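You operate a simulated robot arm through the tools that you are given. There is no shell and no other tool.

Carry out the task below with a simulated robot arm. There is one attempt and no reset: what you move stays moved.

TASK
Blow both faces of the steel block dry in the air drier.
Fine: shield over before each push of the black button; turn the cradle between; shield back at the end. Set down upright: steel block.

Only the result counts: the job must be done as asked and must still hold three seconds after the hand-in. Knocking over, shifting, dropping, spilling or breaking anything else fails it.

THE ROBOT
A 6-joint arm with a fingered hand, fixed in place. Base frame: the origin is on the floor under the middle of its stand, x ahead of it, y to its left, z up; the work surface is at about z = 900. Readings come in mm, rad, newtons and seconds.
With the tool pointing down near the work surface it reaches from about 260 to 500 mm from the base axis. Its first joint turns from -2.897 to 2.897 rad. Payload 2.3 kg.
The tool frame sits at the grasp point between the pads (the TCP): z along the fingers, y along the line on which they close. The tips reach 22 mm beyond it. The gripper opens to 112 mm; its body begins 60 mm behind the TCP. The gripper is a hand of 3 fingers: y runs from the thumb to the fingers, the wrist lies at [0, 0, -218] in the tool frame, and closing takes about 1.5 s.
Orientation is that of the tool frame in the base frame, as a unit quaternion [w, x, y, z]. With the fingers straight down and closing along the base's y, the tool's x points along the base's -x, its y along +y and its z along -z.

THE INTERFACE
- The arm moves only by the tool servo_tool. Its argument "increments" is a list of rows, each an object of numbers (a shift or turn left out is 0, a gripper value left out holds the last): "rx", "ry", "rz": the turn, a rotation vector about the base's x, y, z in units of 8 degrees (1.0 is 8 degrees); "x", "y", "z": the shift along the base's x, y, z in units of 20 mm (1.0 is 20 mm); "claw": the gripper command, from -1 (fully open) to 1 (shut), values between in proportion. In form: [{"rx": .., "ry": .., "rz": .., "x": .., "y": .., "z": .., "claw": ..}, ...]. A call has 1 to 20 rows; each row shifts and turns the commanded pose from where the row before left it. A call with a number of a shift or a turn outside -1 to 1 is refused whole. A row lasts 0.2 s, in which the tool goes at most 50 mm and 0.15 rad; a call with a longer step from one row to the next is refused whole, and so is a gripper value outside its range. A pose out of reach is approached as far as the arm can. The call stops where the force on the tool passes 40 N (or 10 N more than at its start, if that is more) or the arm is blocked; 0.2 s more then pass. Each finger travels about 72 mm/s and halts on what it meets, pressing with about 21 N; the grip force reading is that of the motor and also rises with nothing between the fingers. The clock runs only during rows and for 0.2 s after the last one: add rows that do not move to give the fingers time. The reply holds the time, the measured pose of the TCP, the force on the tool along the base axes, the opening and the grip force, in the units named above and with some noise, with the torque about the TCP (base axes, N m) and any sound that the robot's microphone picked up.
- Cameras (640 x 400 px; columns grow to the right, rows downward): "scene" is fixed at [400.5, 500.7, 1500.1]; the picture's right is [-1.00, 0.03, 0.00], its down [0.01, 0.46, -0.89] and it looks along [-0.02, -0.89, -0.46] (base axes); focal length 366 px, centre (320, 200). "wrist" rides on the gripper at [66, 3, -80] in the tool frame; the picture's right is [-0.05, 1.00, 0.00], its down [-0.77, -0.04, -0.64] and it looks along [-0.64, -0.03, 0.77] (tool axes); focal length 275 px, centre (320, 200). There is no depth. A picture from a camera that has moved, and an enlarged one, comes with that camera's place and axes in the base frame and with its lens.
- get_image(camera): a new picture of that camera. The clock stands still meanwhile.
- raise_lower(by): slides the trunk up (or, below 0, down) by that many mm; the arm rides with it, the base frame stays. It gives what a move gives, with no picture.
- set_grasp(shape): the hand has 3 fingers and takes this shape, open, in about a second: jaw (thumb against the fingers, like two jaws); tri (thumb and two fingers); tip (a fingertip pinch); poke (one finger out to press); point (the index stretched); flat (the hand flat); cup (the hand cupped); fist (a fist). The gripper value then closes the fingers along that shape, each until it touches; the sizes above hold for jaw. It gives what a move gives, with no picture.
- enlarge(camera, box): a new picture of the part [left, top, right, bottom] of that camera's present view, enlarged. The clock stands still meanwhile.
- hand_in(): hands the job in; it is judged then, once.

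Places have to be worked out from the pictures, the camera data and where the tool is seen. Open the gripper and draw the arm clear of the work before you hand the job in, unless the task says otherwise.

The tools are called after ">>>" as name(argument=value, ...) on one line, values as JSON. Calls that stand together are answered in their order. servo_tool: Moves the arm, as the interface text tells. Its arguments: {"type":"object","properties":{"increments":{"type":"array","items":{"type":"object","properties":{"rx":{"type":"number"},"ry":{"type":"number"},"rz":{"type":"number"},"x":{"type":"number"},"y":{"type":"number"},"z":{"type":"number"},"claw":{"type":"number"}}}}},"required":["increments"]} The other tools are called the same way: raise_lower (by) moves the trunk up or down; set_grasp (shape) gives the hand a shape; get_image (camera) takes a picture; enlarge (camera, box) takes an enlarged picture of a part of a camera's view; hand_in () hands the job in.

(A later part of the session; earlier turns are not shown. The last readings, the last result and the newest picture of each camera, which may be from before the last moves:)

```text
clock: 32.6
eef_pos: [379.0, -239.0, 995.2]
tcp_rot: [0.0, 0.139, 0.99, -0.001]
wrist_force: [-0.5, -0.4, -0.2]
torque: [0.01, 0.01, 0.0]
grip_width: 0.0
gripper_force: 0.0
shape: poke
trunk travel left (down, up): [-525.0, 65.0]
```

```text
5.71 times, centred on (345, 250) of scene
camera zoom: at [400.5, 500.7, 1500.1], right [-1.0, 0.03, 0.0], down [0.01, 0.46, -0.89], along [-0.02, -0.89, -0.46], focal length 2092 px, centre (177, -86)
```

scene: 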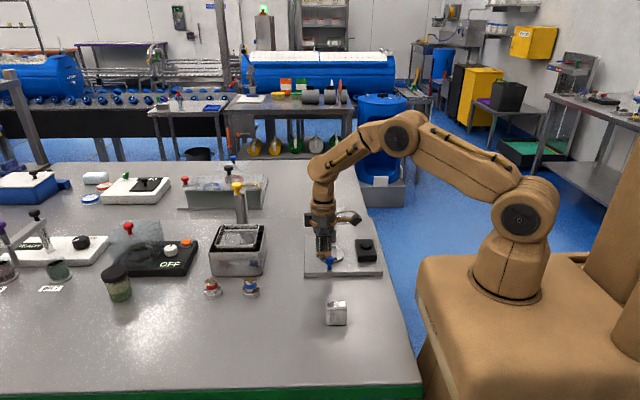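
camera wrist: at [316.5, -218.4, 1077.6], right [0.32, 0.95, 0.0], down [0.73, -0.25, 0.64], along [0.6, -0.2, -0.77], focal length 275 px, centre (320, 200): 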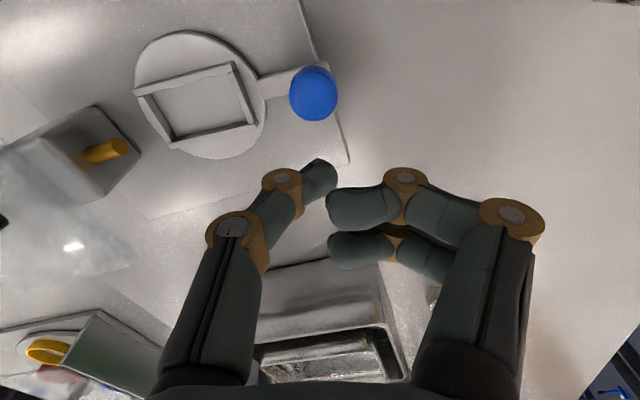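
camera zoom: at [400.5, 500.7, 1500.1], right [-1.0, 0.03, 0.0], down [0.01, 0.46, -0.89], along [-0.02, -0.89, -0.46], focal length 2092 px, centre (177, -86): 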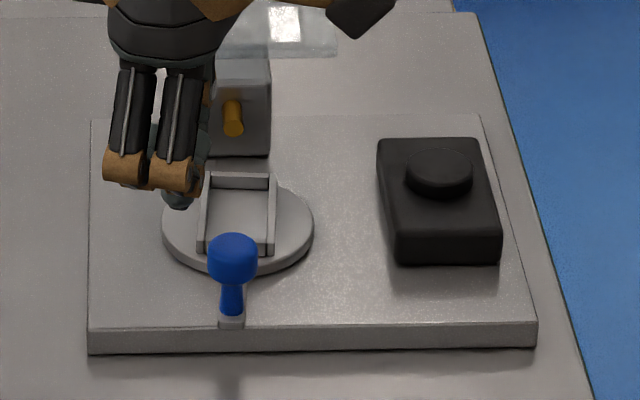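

The handle is at about 85°, so it needs roughly 5° more. I'll descend beside the ball again with the trunk at its normal height and nudge it in -x.

>>> servo_tool(increments=[{"x": 0.15, "y": 0.4}, {"z": -0.8}, {"z": -0.8}, {"x": -0.2}, {"x": -0.2}, {"x": -0.15}, {}])

>>> get_image(camera="wrist")

>>> enlarge(camera="scene", box=[300, 215, 390, 285])

```text
clock: 34.2
eef_pos: [372.4, -231.4, 965.9]
tcp_rot: [0.001, 0.139, 0.99, -0.001]
wrist_force: [0.7, -0.7, 0.5]
torque: [-0.02, 0.01, -0.04]
grip_width: 0.0
gripper_force: 0.0
shape: poke
trunk travel left (down, up): [-525.0, 65.0]
```

```text
taken
camera wrist: at [308.1, -210.3, 1046.5], right [0.32, 0.95, 0.0], down [0.73, -0.25, 0.64], along [0.6, -0.2, -0.77], focal length 275 px, centre (320, 200)
```

wrist: 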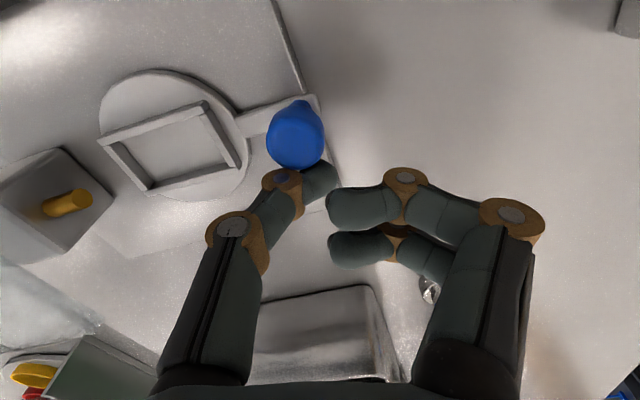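

```text
5.71 times, centred on (345, 250) of scene
camera zoom: at [400.5, 500.7, 1500.1], right [-1.0, 0.03, 0.0], down [0.01, 0.46, -0.89], along [-0.02, -0.89, -0.46], focal length 2092 px, centre (177, -86)
```

zoom: 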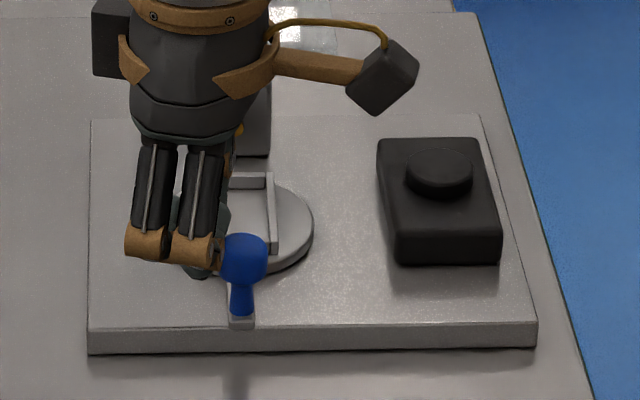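

The handle is at about 88°. One more nudge of about 3 mm, then I'll rise and look straight at the pocket.

>>> servo_tool(increments=[{"x": -0.14}, {}, {"x": 0.4}, {"z": 1}, {"z": 1}, {"z": 1}, {"z": 1}, {}])

>>> get_image(camera="wrist")

>>> enlarge(camera="scene", box=[310, 220, 380, 280])

```text
clock: 36.0
eef_pos: [375.7, -228.9, 1044.4]
tcp_rot: [0.0, 0.14, 0.99, 0.0]
wrist_force: [-0.5, -0.5, -0.3]
torque: [0.04, -0.02, 0.01]
grip_width: 0.0
gripper_force: 0.0
shape: poke
trunk travel left (down, up): [-525.0, 65.0]
```

```text
taken
camera wrist: at [312.9, -208.6, 1126.0], right [0.32, 0.95, 0.0], down [0.73, -0.25, 0.64], along [0.6, -0.2, -0.77], focal length 275 px, centre (320, 200)
```

wrist: 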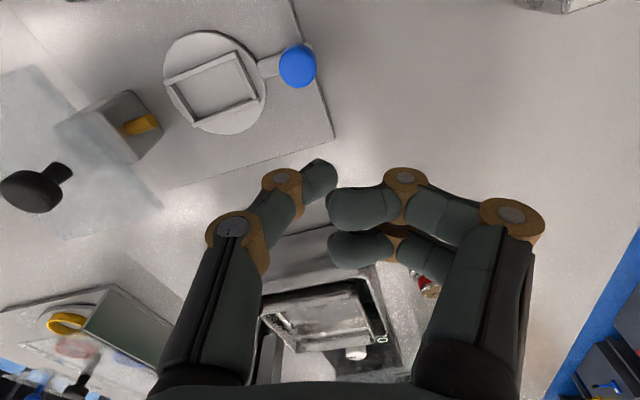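

```text
6.67 times, centred on (345, 250) of scene
camera zoom: at [400.5, 500.7, 1500.1], right [-1.0, 0.03, 0.0], down [0.01, 0.46, -0.89], along [-0.02, -0.89, -0.46], focal length 2440 px, centre (153, -133)
```

zoom: 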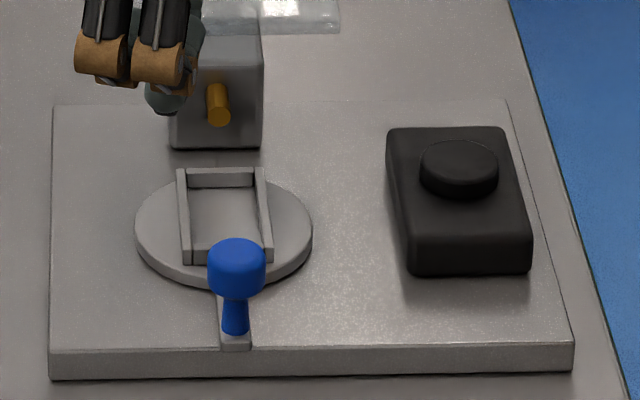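

The pocket is within about 1° of the 90° position. Now I'll switch to "jaw", move above the steel block, and square the hand (yaw 0).

>>> set_grasp(shape="jaw")

>>> servo_tool(increments=[{"y": 1, "x": -0.15, "rz": 0.5, "claw": -1}, {"y": 1, "x": -0.15, "rz": 0.5}, {"y": 1, "x": -0.15, "rz": 0.5}, {"y": 1, "x": -0.15, "rz": 0.5}, {"y": 1, "x": -0.15}, {"y": 1, "x": -0.15}, {"y": 1, "x": -0.15}, {"y": 0.4, "x": -0.1}, {}])

>>> get_image(camera="wrist")

```text
clock: 36.9
eef_pos: [377.0, -228.9, 1044.1]
tcp_rot: [0.001, 0.139, 0.99, -0.001]
wrist_force: [0.9, 0.1, 0.0]
torque: [0.01, 0.01, -0.03]
grip_width: 111.7
gripper_force: 0.1
shape: jaw
trunk travel left (down, up): [-525.0, 65.0]
```

```text
clock: 38.9
eef_pos: [353.0, -82.9, 1044.2]
tcp_rot: [0.0, 0.0, 1.0, -0.001]
wrist_force: [-1.1, 0.2, -0.2]
torque: [0.02, -0.02, -0.02]
grip_width: 111.8
gripper_force: 0.0
shape: jaw
trunk travel left (down, up): [-525.0, 65.0]
```

```text
taken
camera wrist: at [287.4, -80.0, 1125.7], right [0.05, 1.0, 0.0], down [0.77, -0.03, 0.64], along [0.63, -0.03, -0.77], focal length 275 px, centre (320, 200)
```

wrist: 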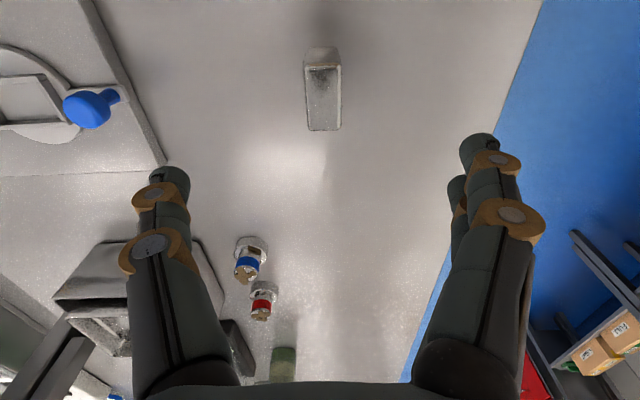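

The block centre is at about (351.5, -81.5). I'll centre on it, descend so the tips are about 14 mm above the table, and pre-close to about 34 mm to check centring before gripping.

>>> servo_tool(increments=[{"x": -0.06, "y": 0.06, "z": -1}, {"z": -1}, {"z": -1}, {"z": -1}, {"z": -1}, {"z": -0.4, "claw": 0.4}, {}, {}, {}, {}, {}, {}])

>>> get_image(camera="wrist")

>>> enlarge(camera="scene", box=[290, 260, 390, 350])

```text
clock: 41.5
eef_pos: [387.4, -93.1, 982.3]
tcp_rot: [-0.001, 0.0, 1.0, 0.012]
wrist_force: [0.1, -0.4, -0.2]
torque: [-0.01, -0.02, -0.01]
grip_width: 34.1
gripper_force: 0.0
shape: jaw
out of reach, approached as far as the arm can: row 1, 2, 3, 4, 5, 6
trunk travel left (down, up): [-525.0, 65.0]
```

```text
taken
camera wrist: at [321.3, -92.4, 1064.4], right [0.05, 1.0, 0.02], down [0.77, -0.05, 0.63], along [0.63, -0.01, -0.77], focal length 275 px, centre (320, 200)
```

wrist: 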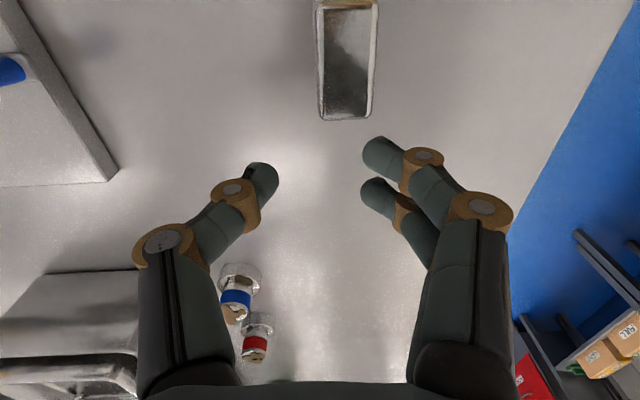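

```text
4.44 times, centred on (340, 305) of scene
camera zoom: at [400.5, 500.7, 1500.1], right [-1.0, 0.03, 0.0], down [0.01, 0.46, -0.89], along [-0.02, -0.89, -0.46], focal length 1627 px, centre (231, -267)
```

zoom: 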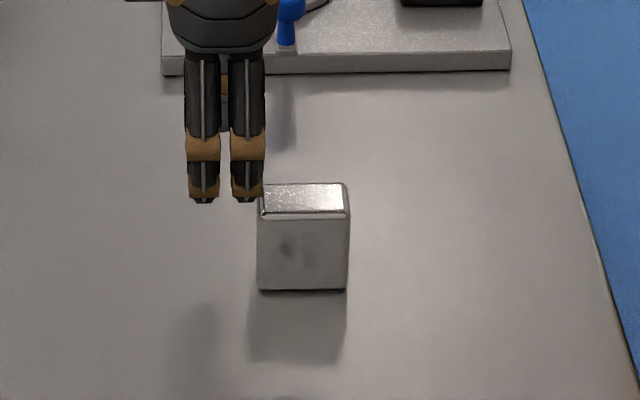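

Another inner-reach limit: near the base, low poses need the trunk lower. I'll rise, reopen, centre over the block at z≈1150, and lower the trunk by 150.

>>> servo_tool(increments=[{"z": 1, "claw": -1}, {"z": 1}, {"z": 1}, {"z": 1}, {"z": 1, "x": -0.3, "y": 0.1}, {"z": 1, "x": -0.4, "y": 0.1}, {"z": 1, "x": -0.5, "y": 0.1}, {"z": 1, "x": -0.5, "y": 0.2}, {"z": 0.4, "x": -0.1, "y": 0.1}, {}])

```text
clock: 43.7
eef_pos: [349.4, -80.3, 1153.1]
tcp_rot: [-0.001, -0.001, 1.0, -0.002]
wrist_force: [0.5, -0.4, 0.6]
torque: [0.02, -0.01, -0.02]
grip_width: 111.9
gripper_force: 0.0
shape: jaw
trunk travel left (down, up): [-525.0, 65.0]
```

The hand is at (349, -80, 1153) and open at 112 mm. Lowering the trunk by 150 will bring the TCP to about z 1003, still above the block.

>>> raise_lower(by=-150)

>>> get_image(camera="wrist")

>>> get_image(camera="scene")

```text
clock: 45.5
eef_pos: [351.1, -79.6, 1003.0]
tcp_rot: [-0.001, -0.001, 1.0, -0.001]
wrist_force: [-0.2, -0.1, -0.3]
torque: [0.02, 0.02, -0.03]
grip_width: 111.8
gripper_force: 0.1
shape: jaw
trunk travel left (down, up): [-375.0, 215.0]
```

```text
taken
camera wrist: at [284.3, -77.6, 1084.1], right [0.05, 1.0, 0.0], down [0.77, -0.04, 0.64], along [0.64, -0.03, -0.77], focal length 275 px, centre (320, 200)
```

wrist: 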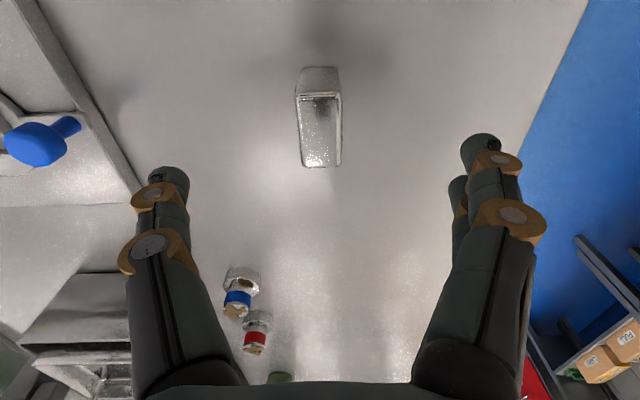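

```text
taken
```

scene: 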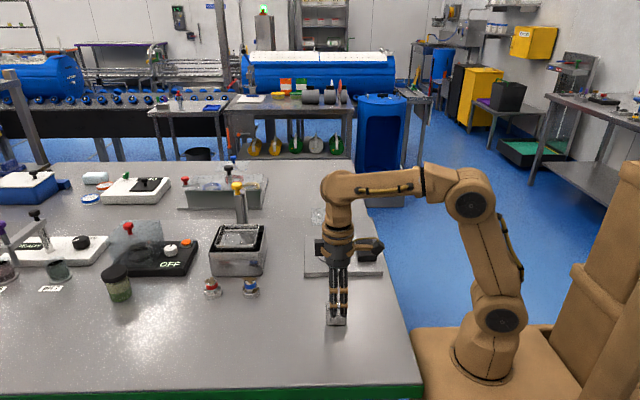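

The block centre is at about (352, -81), directly under the hand. I'll descend to TCP z≈936 and pre-close to about 34 mm.

>>> servo_tool(increments=[{"z": -1, "y": -0.05, "x": 0.04}, {"z": -1}, {"z": -1}, {"z": -0.35}, {"claw": 0.4}, {}, {}, {}, {}, {}, {}])

>>> get_image(camera="wrist")

>>> enlarge(camera="scene", box=[290, 260, 390, 350])

```text
clock: 47.9
eef_pos: [351.9, -79.6, 934.5]
tcp_rot: [0.001, 0.001, 1.0, -0.001]
wrist_force: [-0.1, 0.1, -0.3]
torque: [-0.01, -0.01, -0.02]
grip_width: 34.3
gripper_force: 0.1
shape: jaw
trunk travel left (down, up): [-375.0, 215.0]
```

```text
taken
camera wrist: at [284.3, -77.8, 1015.3], right [0.05, 1.0, 0.0], down [0.77, -0.04, 0.64], along [0.64, -0.03, -0.77], focal length 275 px, centre (320, 200)
```

wrist: 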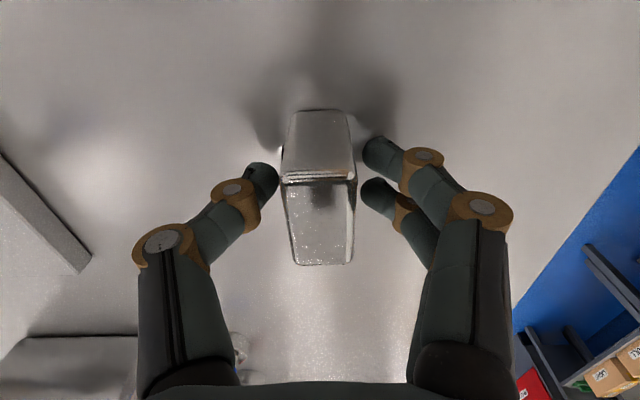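

```text
4.44 times, centred on (340, 305) of scene
camera zoom: at [400.5, 500.7, 1500.1], right [-1.0, 0.03, 0.0], down [0.01, 0.46, -0.89], along [-0.02, -0.89, -0.46], focal length 1627 px, centre (231, -267)
```

zoom: 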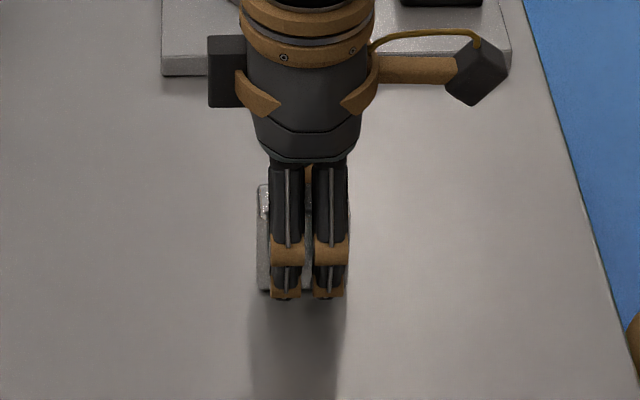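

The block is centred between the pads. I'll close the grip on it.

>>> servo_tool(increments=[{"claw": 0.55}, {}, {"claw": 0.7}, {}, {"claw": 1}, {}, {}, {}])

>>> get_image(camera="wrist")

```text
clock: 49.7
eef_pos: [351.4, -79.5, 933.6]
tcp_rot: [0.0, 0.0, 1.0, 0.0]
wrist_force: [0.0, 0.1, -0.3]
torque: [0.0, -0.01, 0.0]
grip_width: 18.5
gripper_force: 20.7
shape: jaw
trunk travel left (down, up): [-375.0, 215.0]
```

```text
taken
camera wrist: at [284.4, -77.9, 1015.2], right [0.05, 1.0, 0.0], down [0.77, -0.04, 0.64], along [0.63, -0.03, -0.77], focal length 275 px, centre (320, 200)
```

wrist: 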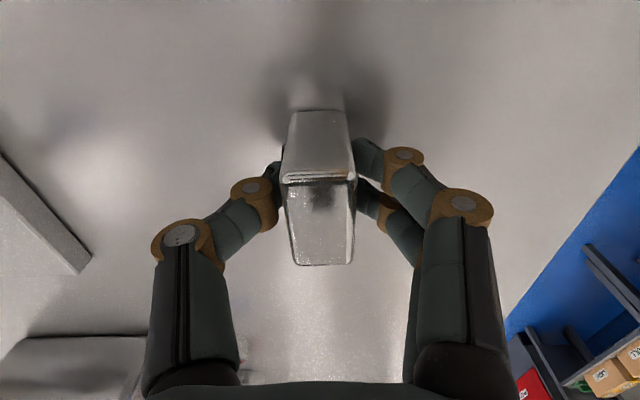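

The grip is firm (20.7 N) with the block upright between the pads. I'll lift a little with the arm to test it.

>>> servo_tool(increments=[{"z": 0.5}, {"z": 0.5}, {"z": 0.5}, {}])

>>> get_image(camera="wrist")

>>> enlarge(camera="scene", box=[290, 250, 390, 340])

```text
clock: 50.7
eef_pos: [351.5, -79.9, 964.9]
tcp_rot: [-0.001, 0.0, 1.0, 0.0]
wrist_force: [0.5, 0.0, -1.3]
torque: [0.01, -0.02, -0.01]
grip_width: 18.7
gripper_force: 20.4
shape: jaw
trunk travel left (down, up): [-375.0, 215.0]
```

```text
taken
camera wrist: at [285.4, -77.6, 1045.6], right [0.05, 1.0, 0.0], down [0.77, -0.04, 0.64], along [0.64, -0.03, -0.77], focal length 275 px, centre (320, 200)
```

wrist: 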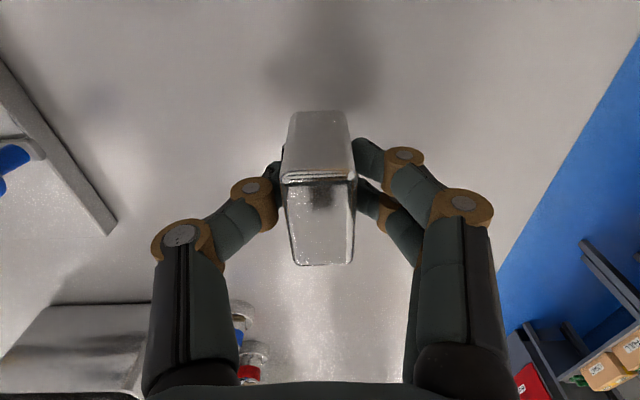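

```text
4.44 times, centred on (340, 295) of scene
camera zoom: at [400.5, 500.7, 1500.1], right [-1.0, 0.03, 0.0], down [0.01, 0.46, -0.89], along [-0.02, -0.89, -0.46], focal length 1627 px, centre (231, -222)
```

zoom: 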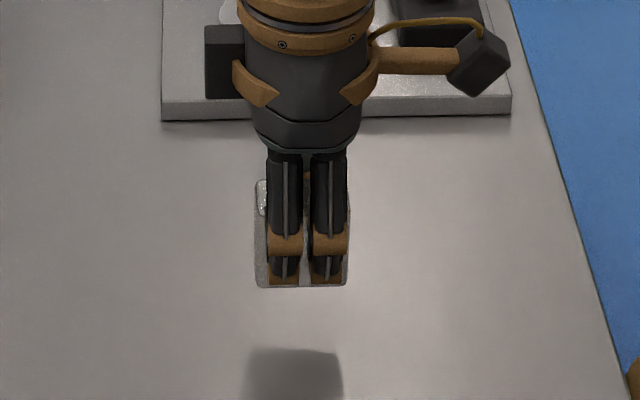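

The block is lifted, upright and stable; its bottom is about 34 mm below the TCP. Next I'll bring the trunk back up 150 mm so the cradle is within reach.

>>> raise_lower(by=150)

```text
clock: 52.4
eef_pos: [352.5, -80.0, 1113.6]
tcp_rot: [0.0, 0.0, 1.0, -0.001]
wrist_force: [0.7, -0.4, -1.3]
torque: [0.01, -0.01, -0.03]
grip_width: 18.8
gripper_force: 21.5
shape: jaw
trunk travel left (down, up): [-525.0, 65.0]
```

Now I'll carry the block over the cradle at z≈1113, turning the hand -90° on the way so the block's long side lines up with the turned pocket (along y).

>>> servo_tool(increments=[{"y": -1, "rz": -0.8}, {"y": -1, "rz": -0.9}, {"y": -1, "rz": -1}, {"y": -1, "rz": -1}, {"y": -1, "rz": -1}, {"y": -1, "rz": -1}, {"y": -1, "rz": -1}, {"y": -1, "rz": -1}, {"y": -1, "rz": -1}, {"y": -1, "rz": -1}, {"y": -1, "rz": -1}, {"rz": -0.55}, {}])

>>> get_image(camera="wrist")

>>> get_image(camera="scene")

```text
clock: 55.2
eef_pos: [329.5, -322.7, 1092.1]
tcp_rot: [-0.001, 0.708, 0.707, 0.0]
wrist_force: [-0.1, -0.2, -2.4]
torque: [0.01, 0.01, 0.01]
grip_width: 18.6
gripper_force: 20.7
shape: jaw
out of reach, approached as far as the arm can: row 11
trunk travel left (down, up): [-525.0, 65.0]
```

```text
taken
camera wrist: at [332.9, -258.5, 1173.5], right [1.0, -0.05, 0.0], down [-0.04, -0.77, 0.64], along [-0.03, -0.63, -0.77], focal length 275 px, centre (320, 200)
```

wrist: 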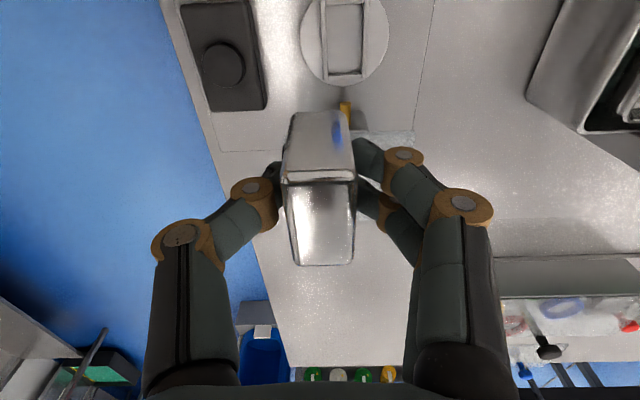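

```text
taken
```

scene: 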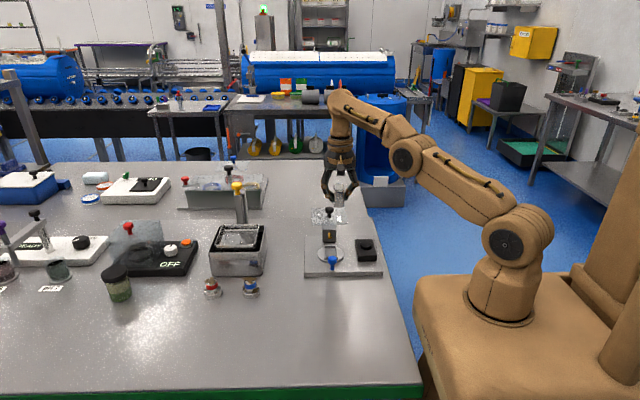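

The carry ended slightly off at (329, -323, 1092) because of the height limit. I'll move back over the pocket centre while coming down to about z 1040.

>>> servo_tool(increments=[{"x": 0.3, "y": 0.4, "z": -0.6}, {"x": 0.3, "y": 0.4, "z": -0.6}, {"x": 0.3, "y": 0.31, "z": -0.6}, {"x": 0.25, "z": -0.6}, {}])

>>> get_image(camera="wrist")

>>> enlarge(camera="scene", box=[290, 180, 400, 285])

```text
clock: 56.4
eef_pos: [353.2, -302.3, 1046.4]
tcp_rot: [0.0, 0.707, 0.707, 0.0]
wrist_force: [0.3, -0.2, -2.5]
torque: [-0.02, 0.0, -0.02]
grip_width: 18.8
gripper_force: 20.8
shape: jaw
trunk travel left (down, up): [-525.0, 65.0]
```

```text
taken
camera wrist: at [356.7, -235.8, 1126.7], right [1.0, -0.05, 0.0], down [-0.03, -0.77, 0.64], along [-0.03, -0.64, -0.77], focal length 275 px, centre (320, 200)
```

wrist: 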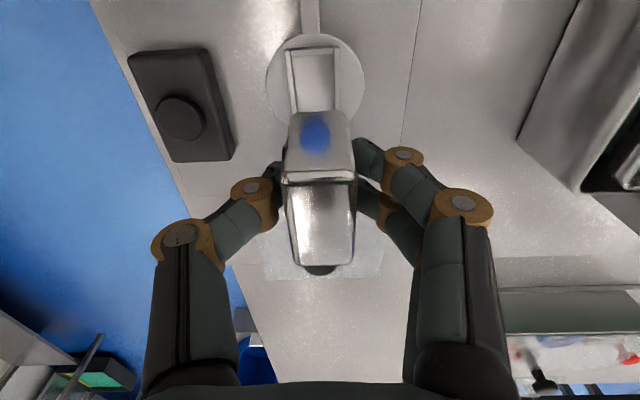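

```text
3.81 times, centred on (345, 232) of scene
camera zoom: at [400.5, 500.7, 1500.1], right [-1.0, 0.03, 0.0], down [0.01, 0.46, -0.89], along [-0.02, -0.89, -0.46], focal length 1394 px, centre (225, 76)
```

zoom: 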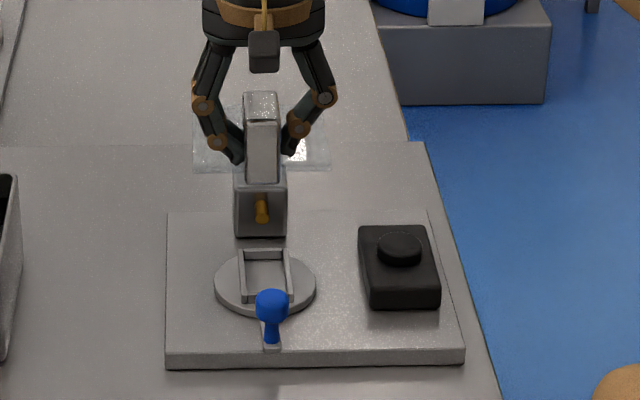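

The block hovers above the cradle. I'll enlarge the wrist view to align it with the pocket.

>>> enlarge(camera="wrist", box=[240, 10, 400, 280])

>>> enlarge(camera="wrist", box=[250, 20, 380, 120])

```text
1.48 times, centred on (320, 145) of wrist
camera zoom: at [356.7, -235.8, 1126.7], right [1.0, -0.05, 0.0], down [-0.03, -0.77, 0.64], along [-0.03, -0.64, -0.77], focal length 408 px, centre (320, 282)
```

zoom: 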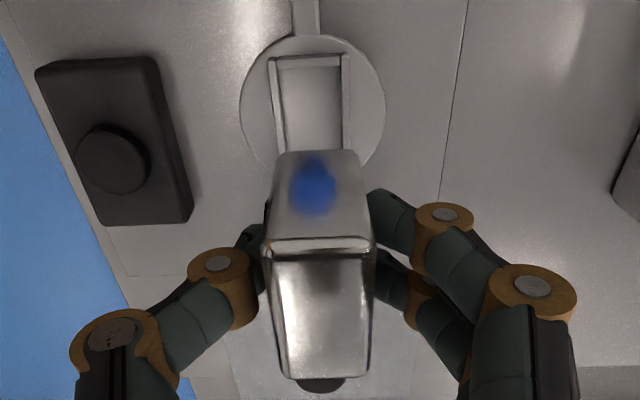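

```text
4.00 times, centred on (315, 70) of wrist
camera zoom: at [356.7, -235.8, 1126.7], right [1.0, -0.05, 0.0], down [-0.03, -0.77, 0.64], along [-0.03, -0.64, -0.77], focal length 1101 px, centre (340, 720)
```

zoom: 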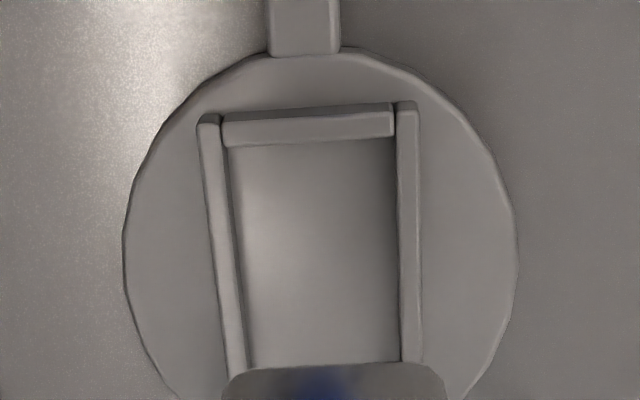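

The pocket centre appears at about x=349.5, y=-302.5 in this view, while the block centre is at about x=353.5–354, so it needs about -4 mm in x and a small yaw correction. I'll zoom in on the block itself to be sure.

>>> enlarge(camera="wrist", box=[265, 95, 375, 285])

>>> enlarge(camera="scene", box=[320, 195, 365, 275])

```text
2.11 times, centred on (320, 190) of wrist
camera zoom: at [356.7, -235.8, 1126.7], right [1.0, -0.05, 0.0], down [-0.03, -0.77, 0.64], along [-0.03, -0.64, -0.77], focal length 580 px, centre (320, 221)
```

zoom: 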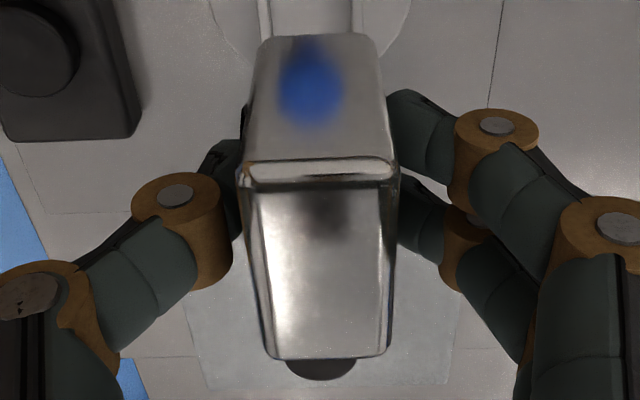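

```text
5.00 times, centred on (342, 235) of scene
camera zoom: at [400.5, 500.7, 1500.1], right [-1.0, 0.03, 0.0], down [0.01, 0.46, -0.89], along [-0.02, -0.89, -0.46], focal length 1830 px, centre (208, 25)
```

zoom: 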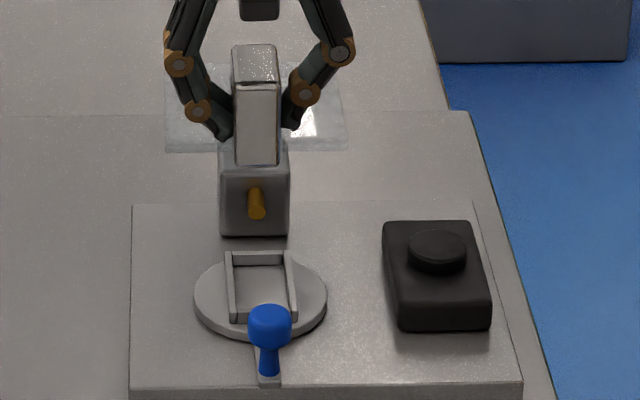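

The scene and wrist views agree: shift -4.2 mm in x and rotate about +2.4° to match the pocket. I'll apply that and descend until the block bottom is just above the pocket walls.

>>> servo_tool(increments=[{"x": -0.21, "y": 0.02, "rz": 0.3}, {"z": -1}, {"z": -1}, {"z": -1}, {"z": -0.95}, {}])

>>> get_image(camera="wrist")

>>> enlarge(camera="wrist", box=[240, 60, 400, 170])

>>> enlarge(camera="scene", box=[320, 205, 365, 275])

```text
clock: 57.8
eef_pos: [348.6, -299.4, 964.7]
tcp_rot: [-0.001, 0.691, 0.722, 0.0]
wrist_force: [-0.3, 0.8, -1.5]
torque: [-0.01, 0.01, 0.0]
grip_width: 18.8
gripper_force: 20.7
shape: jaw
trunk travel left (down, up): [-525.0, 65.0]
```

```text
taken
camera wrist: at [348.4, -233.6, 1046.4], right [1.0, 0.0, 0.0], down [0.0, -0.77, 0.64], along [0.0, -0.64, -0.77], focal length 275 px, centre (320, 200)
```

wrist: 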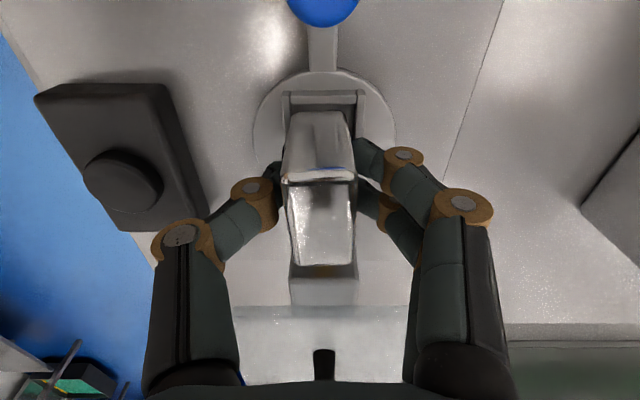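

```text
3.64 times, centred on (320, 115) of wrist
camera zoom: at [348.4, -233.6, 1046.4], right [1.0, 0.0, 0.0], down [0.0, -0.77, 0.64], along [0.0, -0.64, -0.77], focal length 1001 px, centre (320, 509)
```

zoom: 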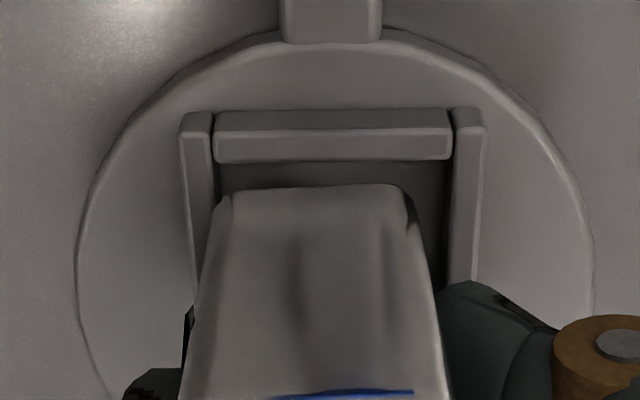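

```text
5.71 times, centred on (342, 240) of scene
camera zoom: at [400.5, 500.7, 1500.1], right [-1.0, 0.03, 0.0], down [0.01, 0.46, -0.89], along [-0.02, -0.89, -0.46], focal length 2092 px, centre (191, -29)
```

zoom: 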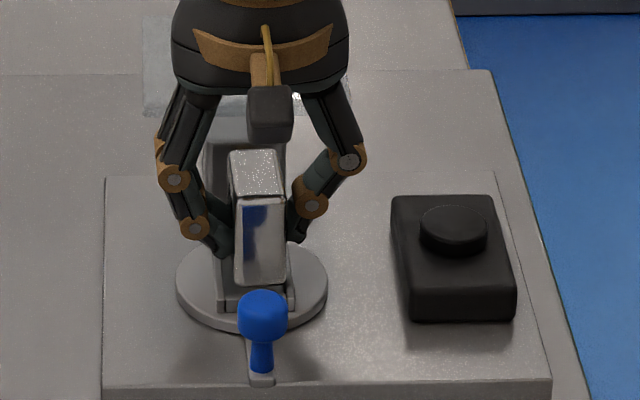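

Close up, the block bottom is centred at about x=348.3 and the pocket at about 350, and the yaw matches. I'll shift +2 mm in x and -1.5 mm in y, then lower 6 mm to start entering the pocket.

>>> servo_tool(increments=[{"x": 0.1, "y": -0.07}, {}, {"z": -0.15}, {"z": -0.15}, {}])

>>> enlarge(camera="wrist", box=[240, 60, 400, 170])

>>> enlarge(camera="scene", box=[320, 205, 365, 275])

```text
clock: 59.0
eef_pos: [349.6, -301.1, 958.5]
tcp_rot: [-0.001, 0.692, 0.722, -0.001]
wrist_force: [-0.7, -0.1, -1.3]
torque: [0.0, 0.02, -0.03]
grip_width: 18.5
gripper_force: 21.3
shape: jaw
trunk travel left (down, up): [-525.0, 65.0]
```

```text
3.64 times, centred on (320, 115) of wrist
camera zoom: at [350.9, -236.1, 1039.8], right [1.0, 0.0, 0.0], down [0.0, -0.77, 0.64], along [0.0, -0.64, -0.77], focal length 1001 px, centre (320, 509)
```

zoom: 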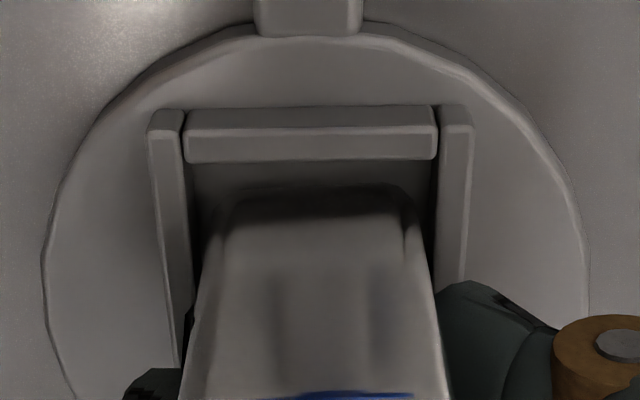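

```text
5.71 times, centred on (342, 240) of scene
camera zoom: at [400.5, 500.7, 1500.1], right [-1.0, 0.03, 0.0], down [0.01, 0.46, -0.89], along [-0.02, -0.89, -0.46], focal length 2092 px, centre (191, -29)
```

zoom: 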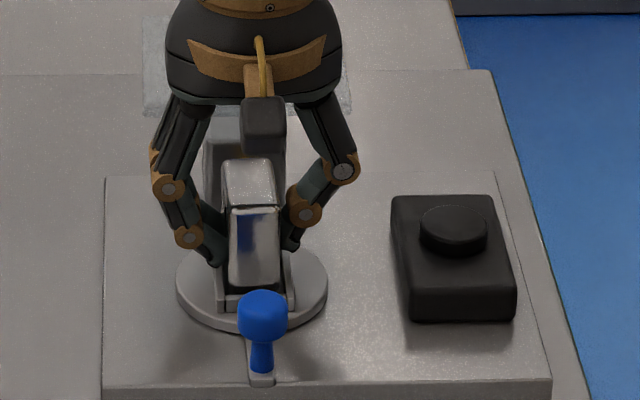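

The block is entering with roughly 3–4 mm of clearance on each side. I'll lower in small steps while watching the vertical force for contact with the pocket floor.

>>> servo_tool(increments=[{"z": -0.08}, {"z": -0.08}, {"z": -0.08}, {}])

```text
clock: 60.0
eef_pos: [350.8, -301.6, 955.6]
tcp_rot: [0.0, 0.692, 0.722, 0.0]
wrist_force: [2.2, -0.1, 2.9]
torque: [0.0, -0.05, 0.01]
grip_width: 18.7
gripper_force: 20.9
shape: jaw
trunk travel left (down, up): [-525.0, 65.0]
```

The vertical force rose to +2.9 N, so there is contact at TCP z≈955.6. I'll check the images to see whether it is the floor or a wall.

>>> enlarge(camera="wrist", box=[240, 60, 400, 170])

>>> enlarge(camera="scene", box=[320, 225, 365, 265])

```text
3.64 times, centred on (320, 115) of wrist
camera zoom: at [351.2, -236.0, 1036.6], right [1.0, -0.01, 0.0], down [0.0, -0.77, 0.64], along [0.0, -0.64, -0.77], focal length 1001 px, centre (320, 509)
```

zoom: 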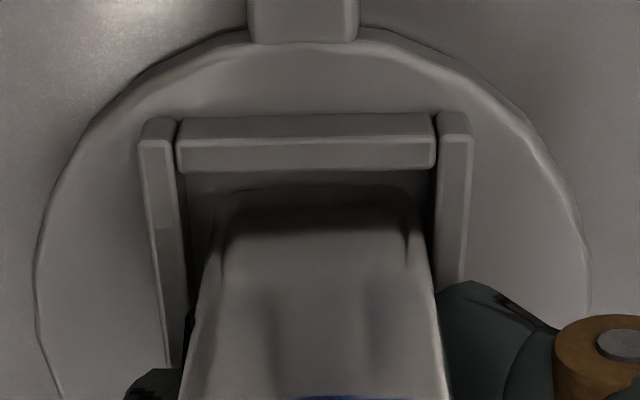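

```text
10.00 times, centred on (342, 245) of scene
camera zoom: at [400.5, 500.7, 1500.1], right [-1.0, 0.03, 0.0], down [0.01, 0.46, -0.89], along [-0.02, -0.89, -0.46], focal length 3661 px, centre (95, -250)
```

zoom: 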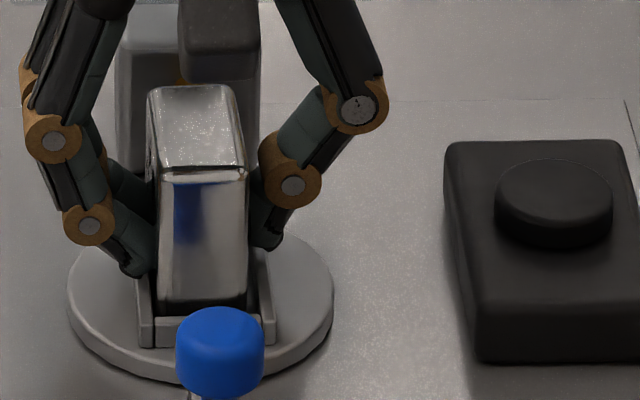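

The block bottom is inside the walls, and the fingertips look a few millimetres above them. I'll take one more tiny step down to see whether the contact is firm.

>>> servo_tool(increments=[{"z": -0.05}, {}, {}])

```text
clock: 60.8
eef_pos: [350.6, -300.8, 955.8]
tcp_rot: [0.0, 0.693, 0.721, -0.001]
wrist_force: [1.6, -0.4, 9.4]
torque: [0.0, -0.1, -0.01]
grip_width: 18.8
gripper_force: 20.8
shape: jaw
trunk travel left (down, up): [-525.0, 65.0]
```

Force of about 10 N, centred under the block, and no further travel: it sits on the pocket floor. I'll relieve the press slightly and open the fingers part-way.

>>> servo_tool(increments=[{"z": 0.06}, {"claw": 0.5}, {}, {"claw": 0.2}, {}, {}, {}])

>>> enlarge(camera="wrist", box=[220, 60, 420, 290])

>>> enlarge(camera="scene", box=[310, 205, 375, 275])

```text
clock: 62.4
eef_pos: [350.9, -301.5, 955.2]
tcp_rot: [-0.001, 0.692, 0.721, 0.0]
wrist_force: [-0.1, 0.1, 0.7]
torque: [0.01, 0.03, -0.02]
grip_width: 44.3
gripper_force: 0.0
shape: jaw
trunk travel left (down, up): [-525.0, 65.0]
```

```text
1.74 times, centred on (320, 175) of wrist
camera zoom: at [351.3, -235.9, 1036.6], right [1.0, 0.0, 0.0], down [0.0, -0.77, 0.64], along [0.0, -0.64, -0.77], focal length 479 px, centre (320, 244)
```

zoom: 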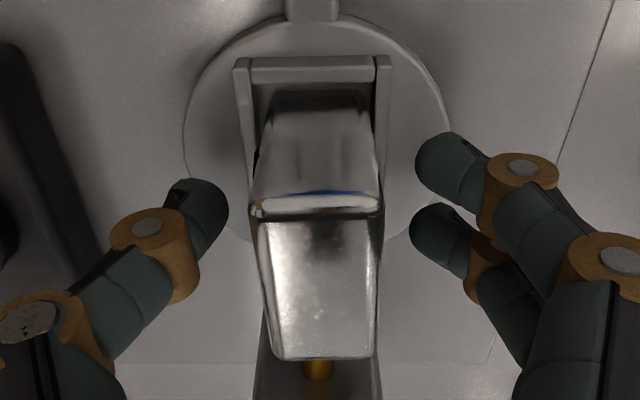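

```text
5.71 times, centred on (342, 240) of scene
camera zoom: at [400.5, 500.7, 1500.1], right [-1.0, 0.03, 0.0], down [0.01, 0.46, -0.89], along [-0.02, -0.89, -0.46], focal length 2092 px, centre (191, -29)
```

zoom: 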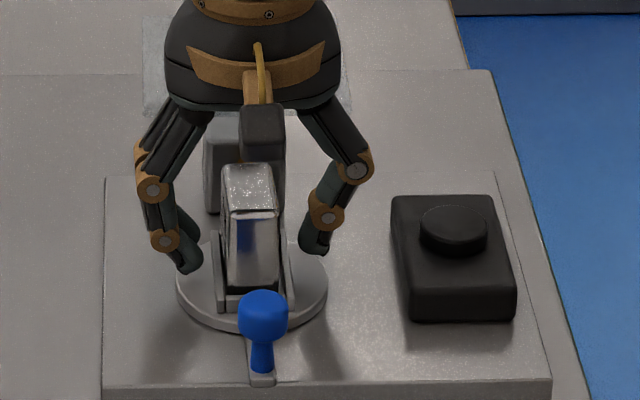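

The block stands upright in the pocket and is released. I'll rise straight up clear of it.

>>> servo_tool(increments=[{"z": 0.5}, {"z": 1}, {"z": 1}, {"z": 1}, {"z": 1, "claw": -1}, {"z": 0.5}, {}])

>>> set_grasp(shape="poke")

>>> enlarge(camera="scene", box=[310, 205, 375, 275])

>>> get_image(camera="wrist")

```text
clock: 64.0
eef_pos: [352.1, -301.2, 1054.0]
tcp_rot: [-0.001, 0.692, 0.722, -0.001]
wrist_force: [-0.7, -1.4, -0.1]
torque: [0.0, -0.02, -0.01]
grip_width: 112.3
gripper_force: 0.1
shape: jaw
trunk travel left (down, up): [-525.0, 65.0]
```

```text
clock: 64.9
eef_pos: [352.3, -302.6, 1055.6]
tcp_rot: [0.0, 0.692, 0.722, -0.002]
wrist_force: [0.2, 0.7, -0.1]
torque: [-0.01, 0.0, -0.03]
grip_width: 0.1
gripper_force: 0.1
shape: poke
trunk travel left (down, up): [-525.0, 65.0]
```

```text
5.71 times, centred on (342, 240) of scene
camera zoom: at [400.5, 500.7, 1500.1], right [-1.0, 0.03, 0.0], down [0.01, 0.46, -0.89], along [-0.02, -0.89, -0.46], focal length 2092 px, centre (191, -29)
```

zoom: 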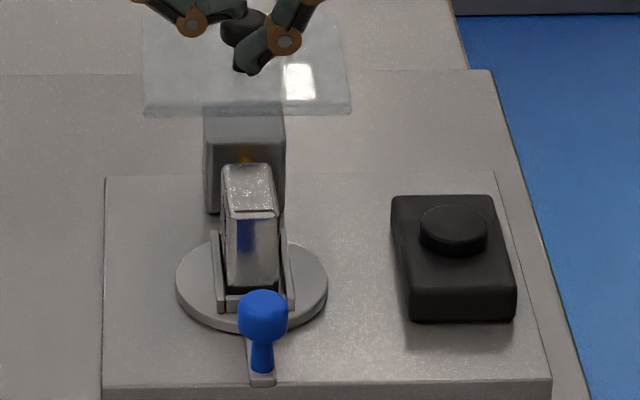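

```text
taken
camera wrist: at [352.4, -236.2, 1136.3], right [1.0, 0.0, 0.0], down [0.0, -0.77, 0.64], along [0.0, -0.64, -0.77], focal length 275 px, centre (320, 200)
```

wrist: 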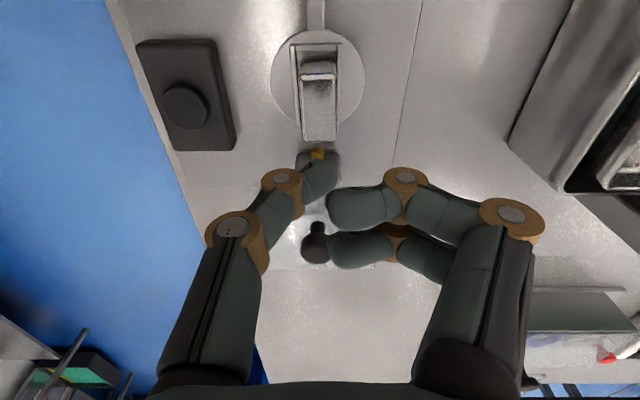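

The block is properly seated. Next I'll move the poke hand to the +x side of the blue knob at a safe height, turning to yaw +45° so the thumb reaches in from the inside.

>>> servo_tool(increments=[{"y": 0.5, "x": 0.2, "z": 0.2, "rz": 0.98}, {"y": 0.5, "x": 0.2, "z": 0.2, "rz": 0.98}, {"y": 0.5, "x": 0.2, "z": 0.2, "rz": 0.98}, {"y": 0.5, "x": 0.2, "z": 0.2, "rz": 0.98}, {"y": 0.5, "x": 0.2, "z": 0.2, "rz": 0.98}, {"y": 0.5, "x": 0.2, "rz": 0.98}, {"y": 0.5, "x": 0.2, "rz": 0.98}, {"y": 0.5, "x": 0.2, "rz": 0.98}, {"rz": 0.98}, {"rz": 0.98}, {"rz": 0.98}, {"rz": 0.98}, {"rz": 0.98}, {"rz": 0.98}, {"rz": 0.98}, {"rz": 0.98}, {"rz": 0.98}, {}])

>>> get_image(camera="wrist")

>>> get_image(camera="scene")

```text
clock: 68.7
eef_pos: [383.0, -221.5, 1075.6]
tcp_rot: [0.0, -0.39, 0.921, -0.001]
wrist_force: [0.3, -1.0, -0.7]
torque: [0.0, 0.0, -0.03]
grip_width: 0.0
gripper_force: 0.0
shape: poke
trunk travel left (down, up): [-525.0, 65.0]
```

```text
taken
camera wrist: at [334.7, -267.1, 1156.9], right [-0.68, 0.73, 0.0], down [0.56, 0.53, 0.64], along [0.47, 0.43, -0.77], focal length 275 px, centre (320, 200)
```

wrist: 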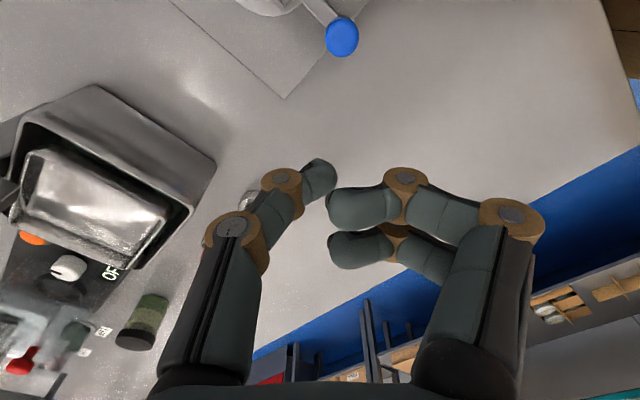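

```text
taken
```

scene: 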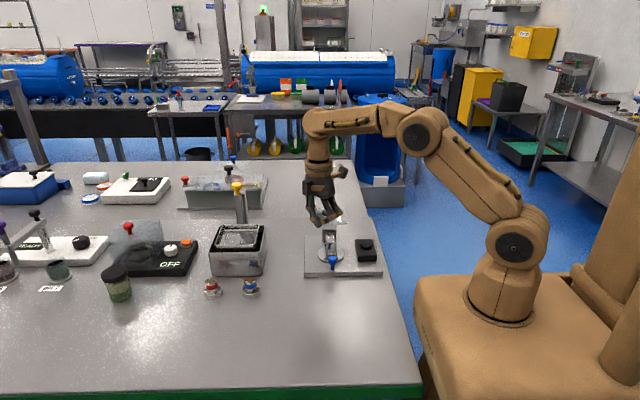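

Yaw +46° is reached. I'll lower the trunk by 80 mm, which puts the TCP at about z 995, still clear of everything here.

>>> raise_lower(by=-80)

>>> get_image(camera="wrist")

>>> enlarge(camera="scene", box=[290, 195, 390, 285])

```text
clock: 69.9
eef_pos: [383.5, -220.5, 996.0]
tcp_rot: [0.0, -0.388, 0.921, -0.001]
wrist_force: [0.5, -0.2, -0.3]
torque: [0.02, 0.01, 0.0]
grip_width: 0.1
gripper_force: 0.0
shape: poke
trunk travel left (down, up): [-445.0, 145.0]
```

```text
taken
camera wrist: at [334.5, -267.0, 1076.9], right [-0.68, 0.73, 0.0], down [0.56, 0.53, 0.64], along [0.47, 0.43, -0.77], focal length 275 px, centre (320, 200)
```

wrist: 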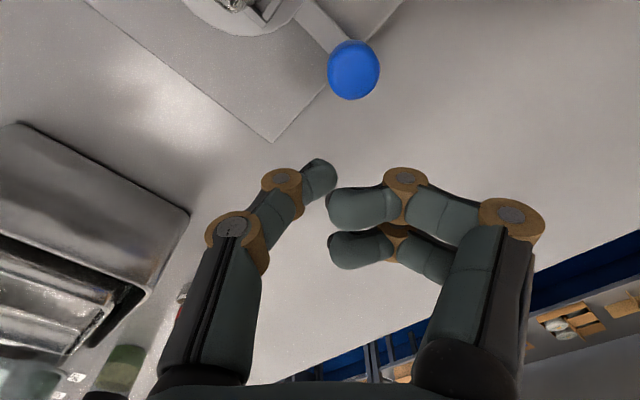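

```text
4.44 times, centred on (340, 240) of scene
camera zoom: at [400.5, 500.7, 1500.1], right [-1.0, 0.03, 0.0], down [0.01, 0.46, -0.89], along [-0.02, -0.89, -0.46], focal length 1627 px, centre (231, 22)
```

zoom: 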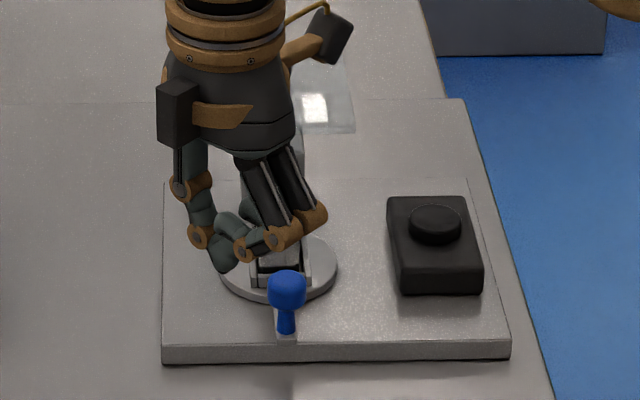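

The thumb needs to shift slightly so its distal part meets the ball. I'll position at about (371, -210), descend to z≈963, move in to contact, and push the first 30° or so.

>>> servo_tool(increments=[{"x": -0.6, "y": 0.55}, {"z": -0.8}, {"z": -0.85}, {"x": -0.25, "y": -0.25}, {"x": -0.25, "y": -0.25}, {"x": -0.4625, "y": -0.0325}, {"x": -0.454, "y": -0.0965}, {"x": -0.436, "y": -0.1585}, {}])

>>> get_image(camera="wrist")

>>> enlarge(camera="scene", box=[290, 195, 390, 285])

```text
clock: 71.9
eef_pos: [334.4, -226.0, 962.6]
tcp_rot: [0.001, -0.388, 0.922, -0.002]
wrist_force: [0.3, 0.7, -0.5]
torque: [0.04, 0.0, 0.01]
grip_width: 0.1
gripper_force: 0.1
shape: poke
trunk travel left (down, up): [-445.0, 145.0]
```

```text
taken
camera wrist: at [285.5, -271.4, 1044.7], right [-0.68, 0.73, 0.0], down [0.56, 0.53, 0.64], along [0.47, 0.43, -0.77], focal length 275 px, centre (320, 200)
```

wrist: 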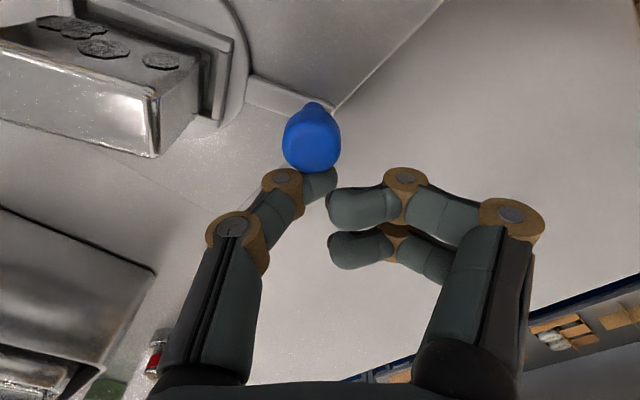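

```text
4.44 times, centred on (340, 240) of scene
camera zoom: at [400.5, 500.7, 1500.1], right [-1.0, 0.03, 0.0], down [0.01, 0.46, -0.89], along [-0.02, -0.89, -0.46], focal length 1627 px, centre (231, 22)
```

zoom: 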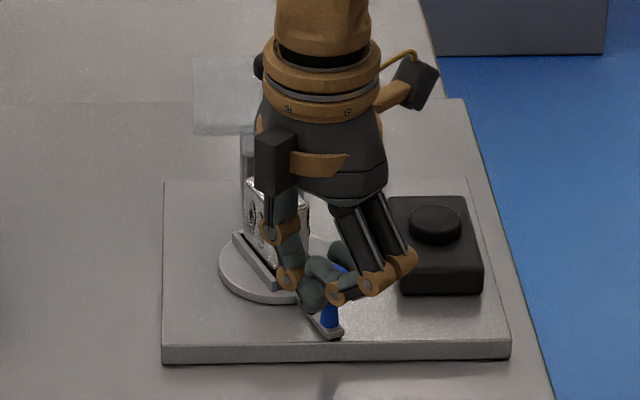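

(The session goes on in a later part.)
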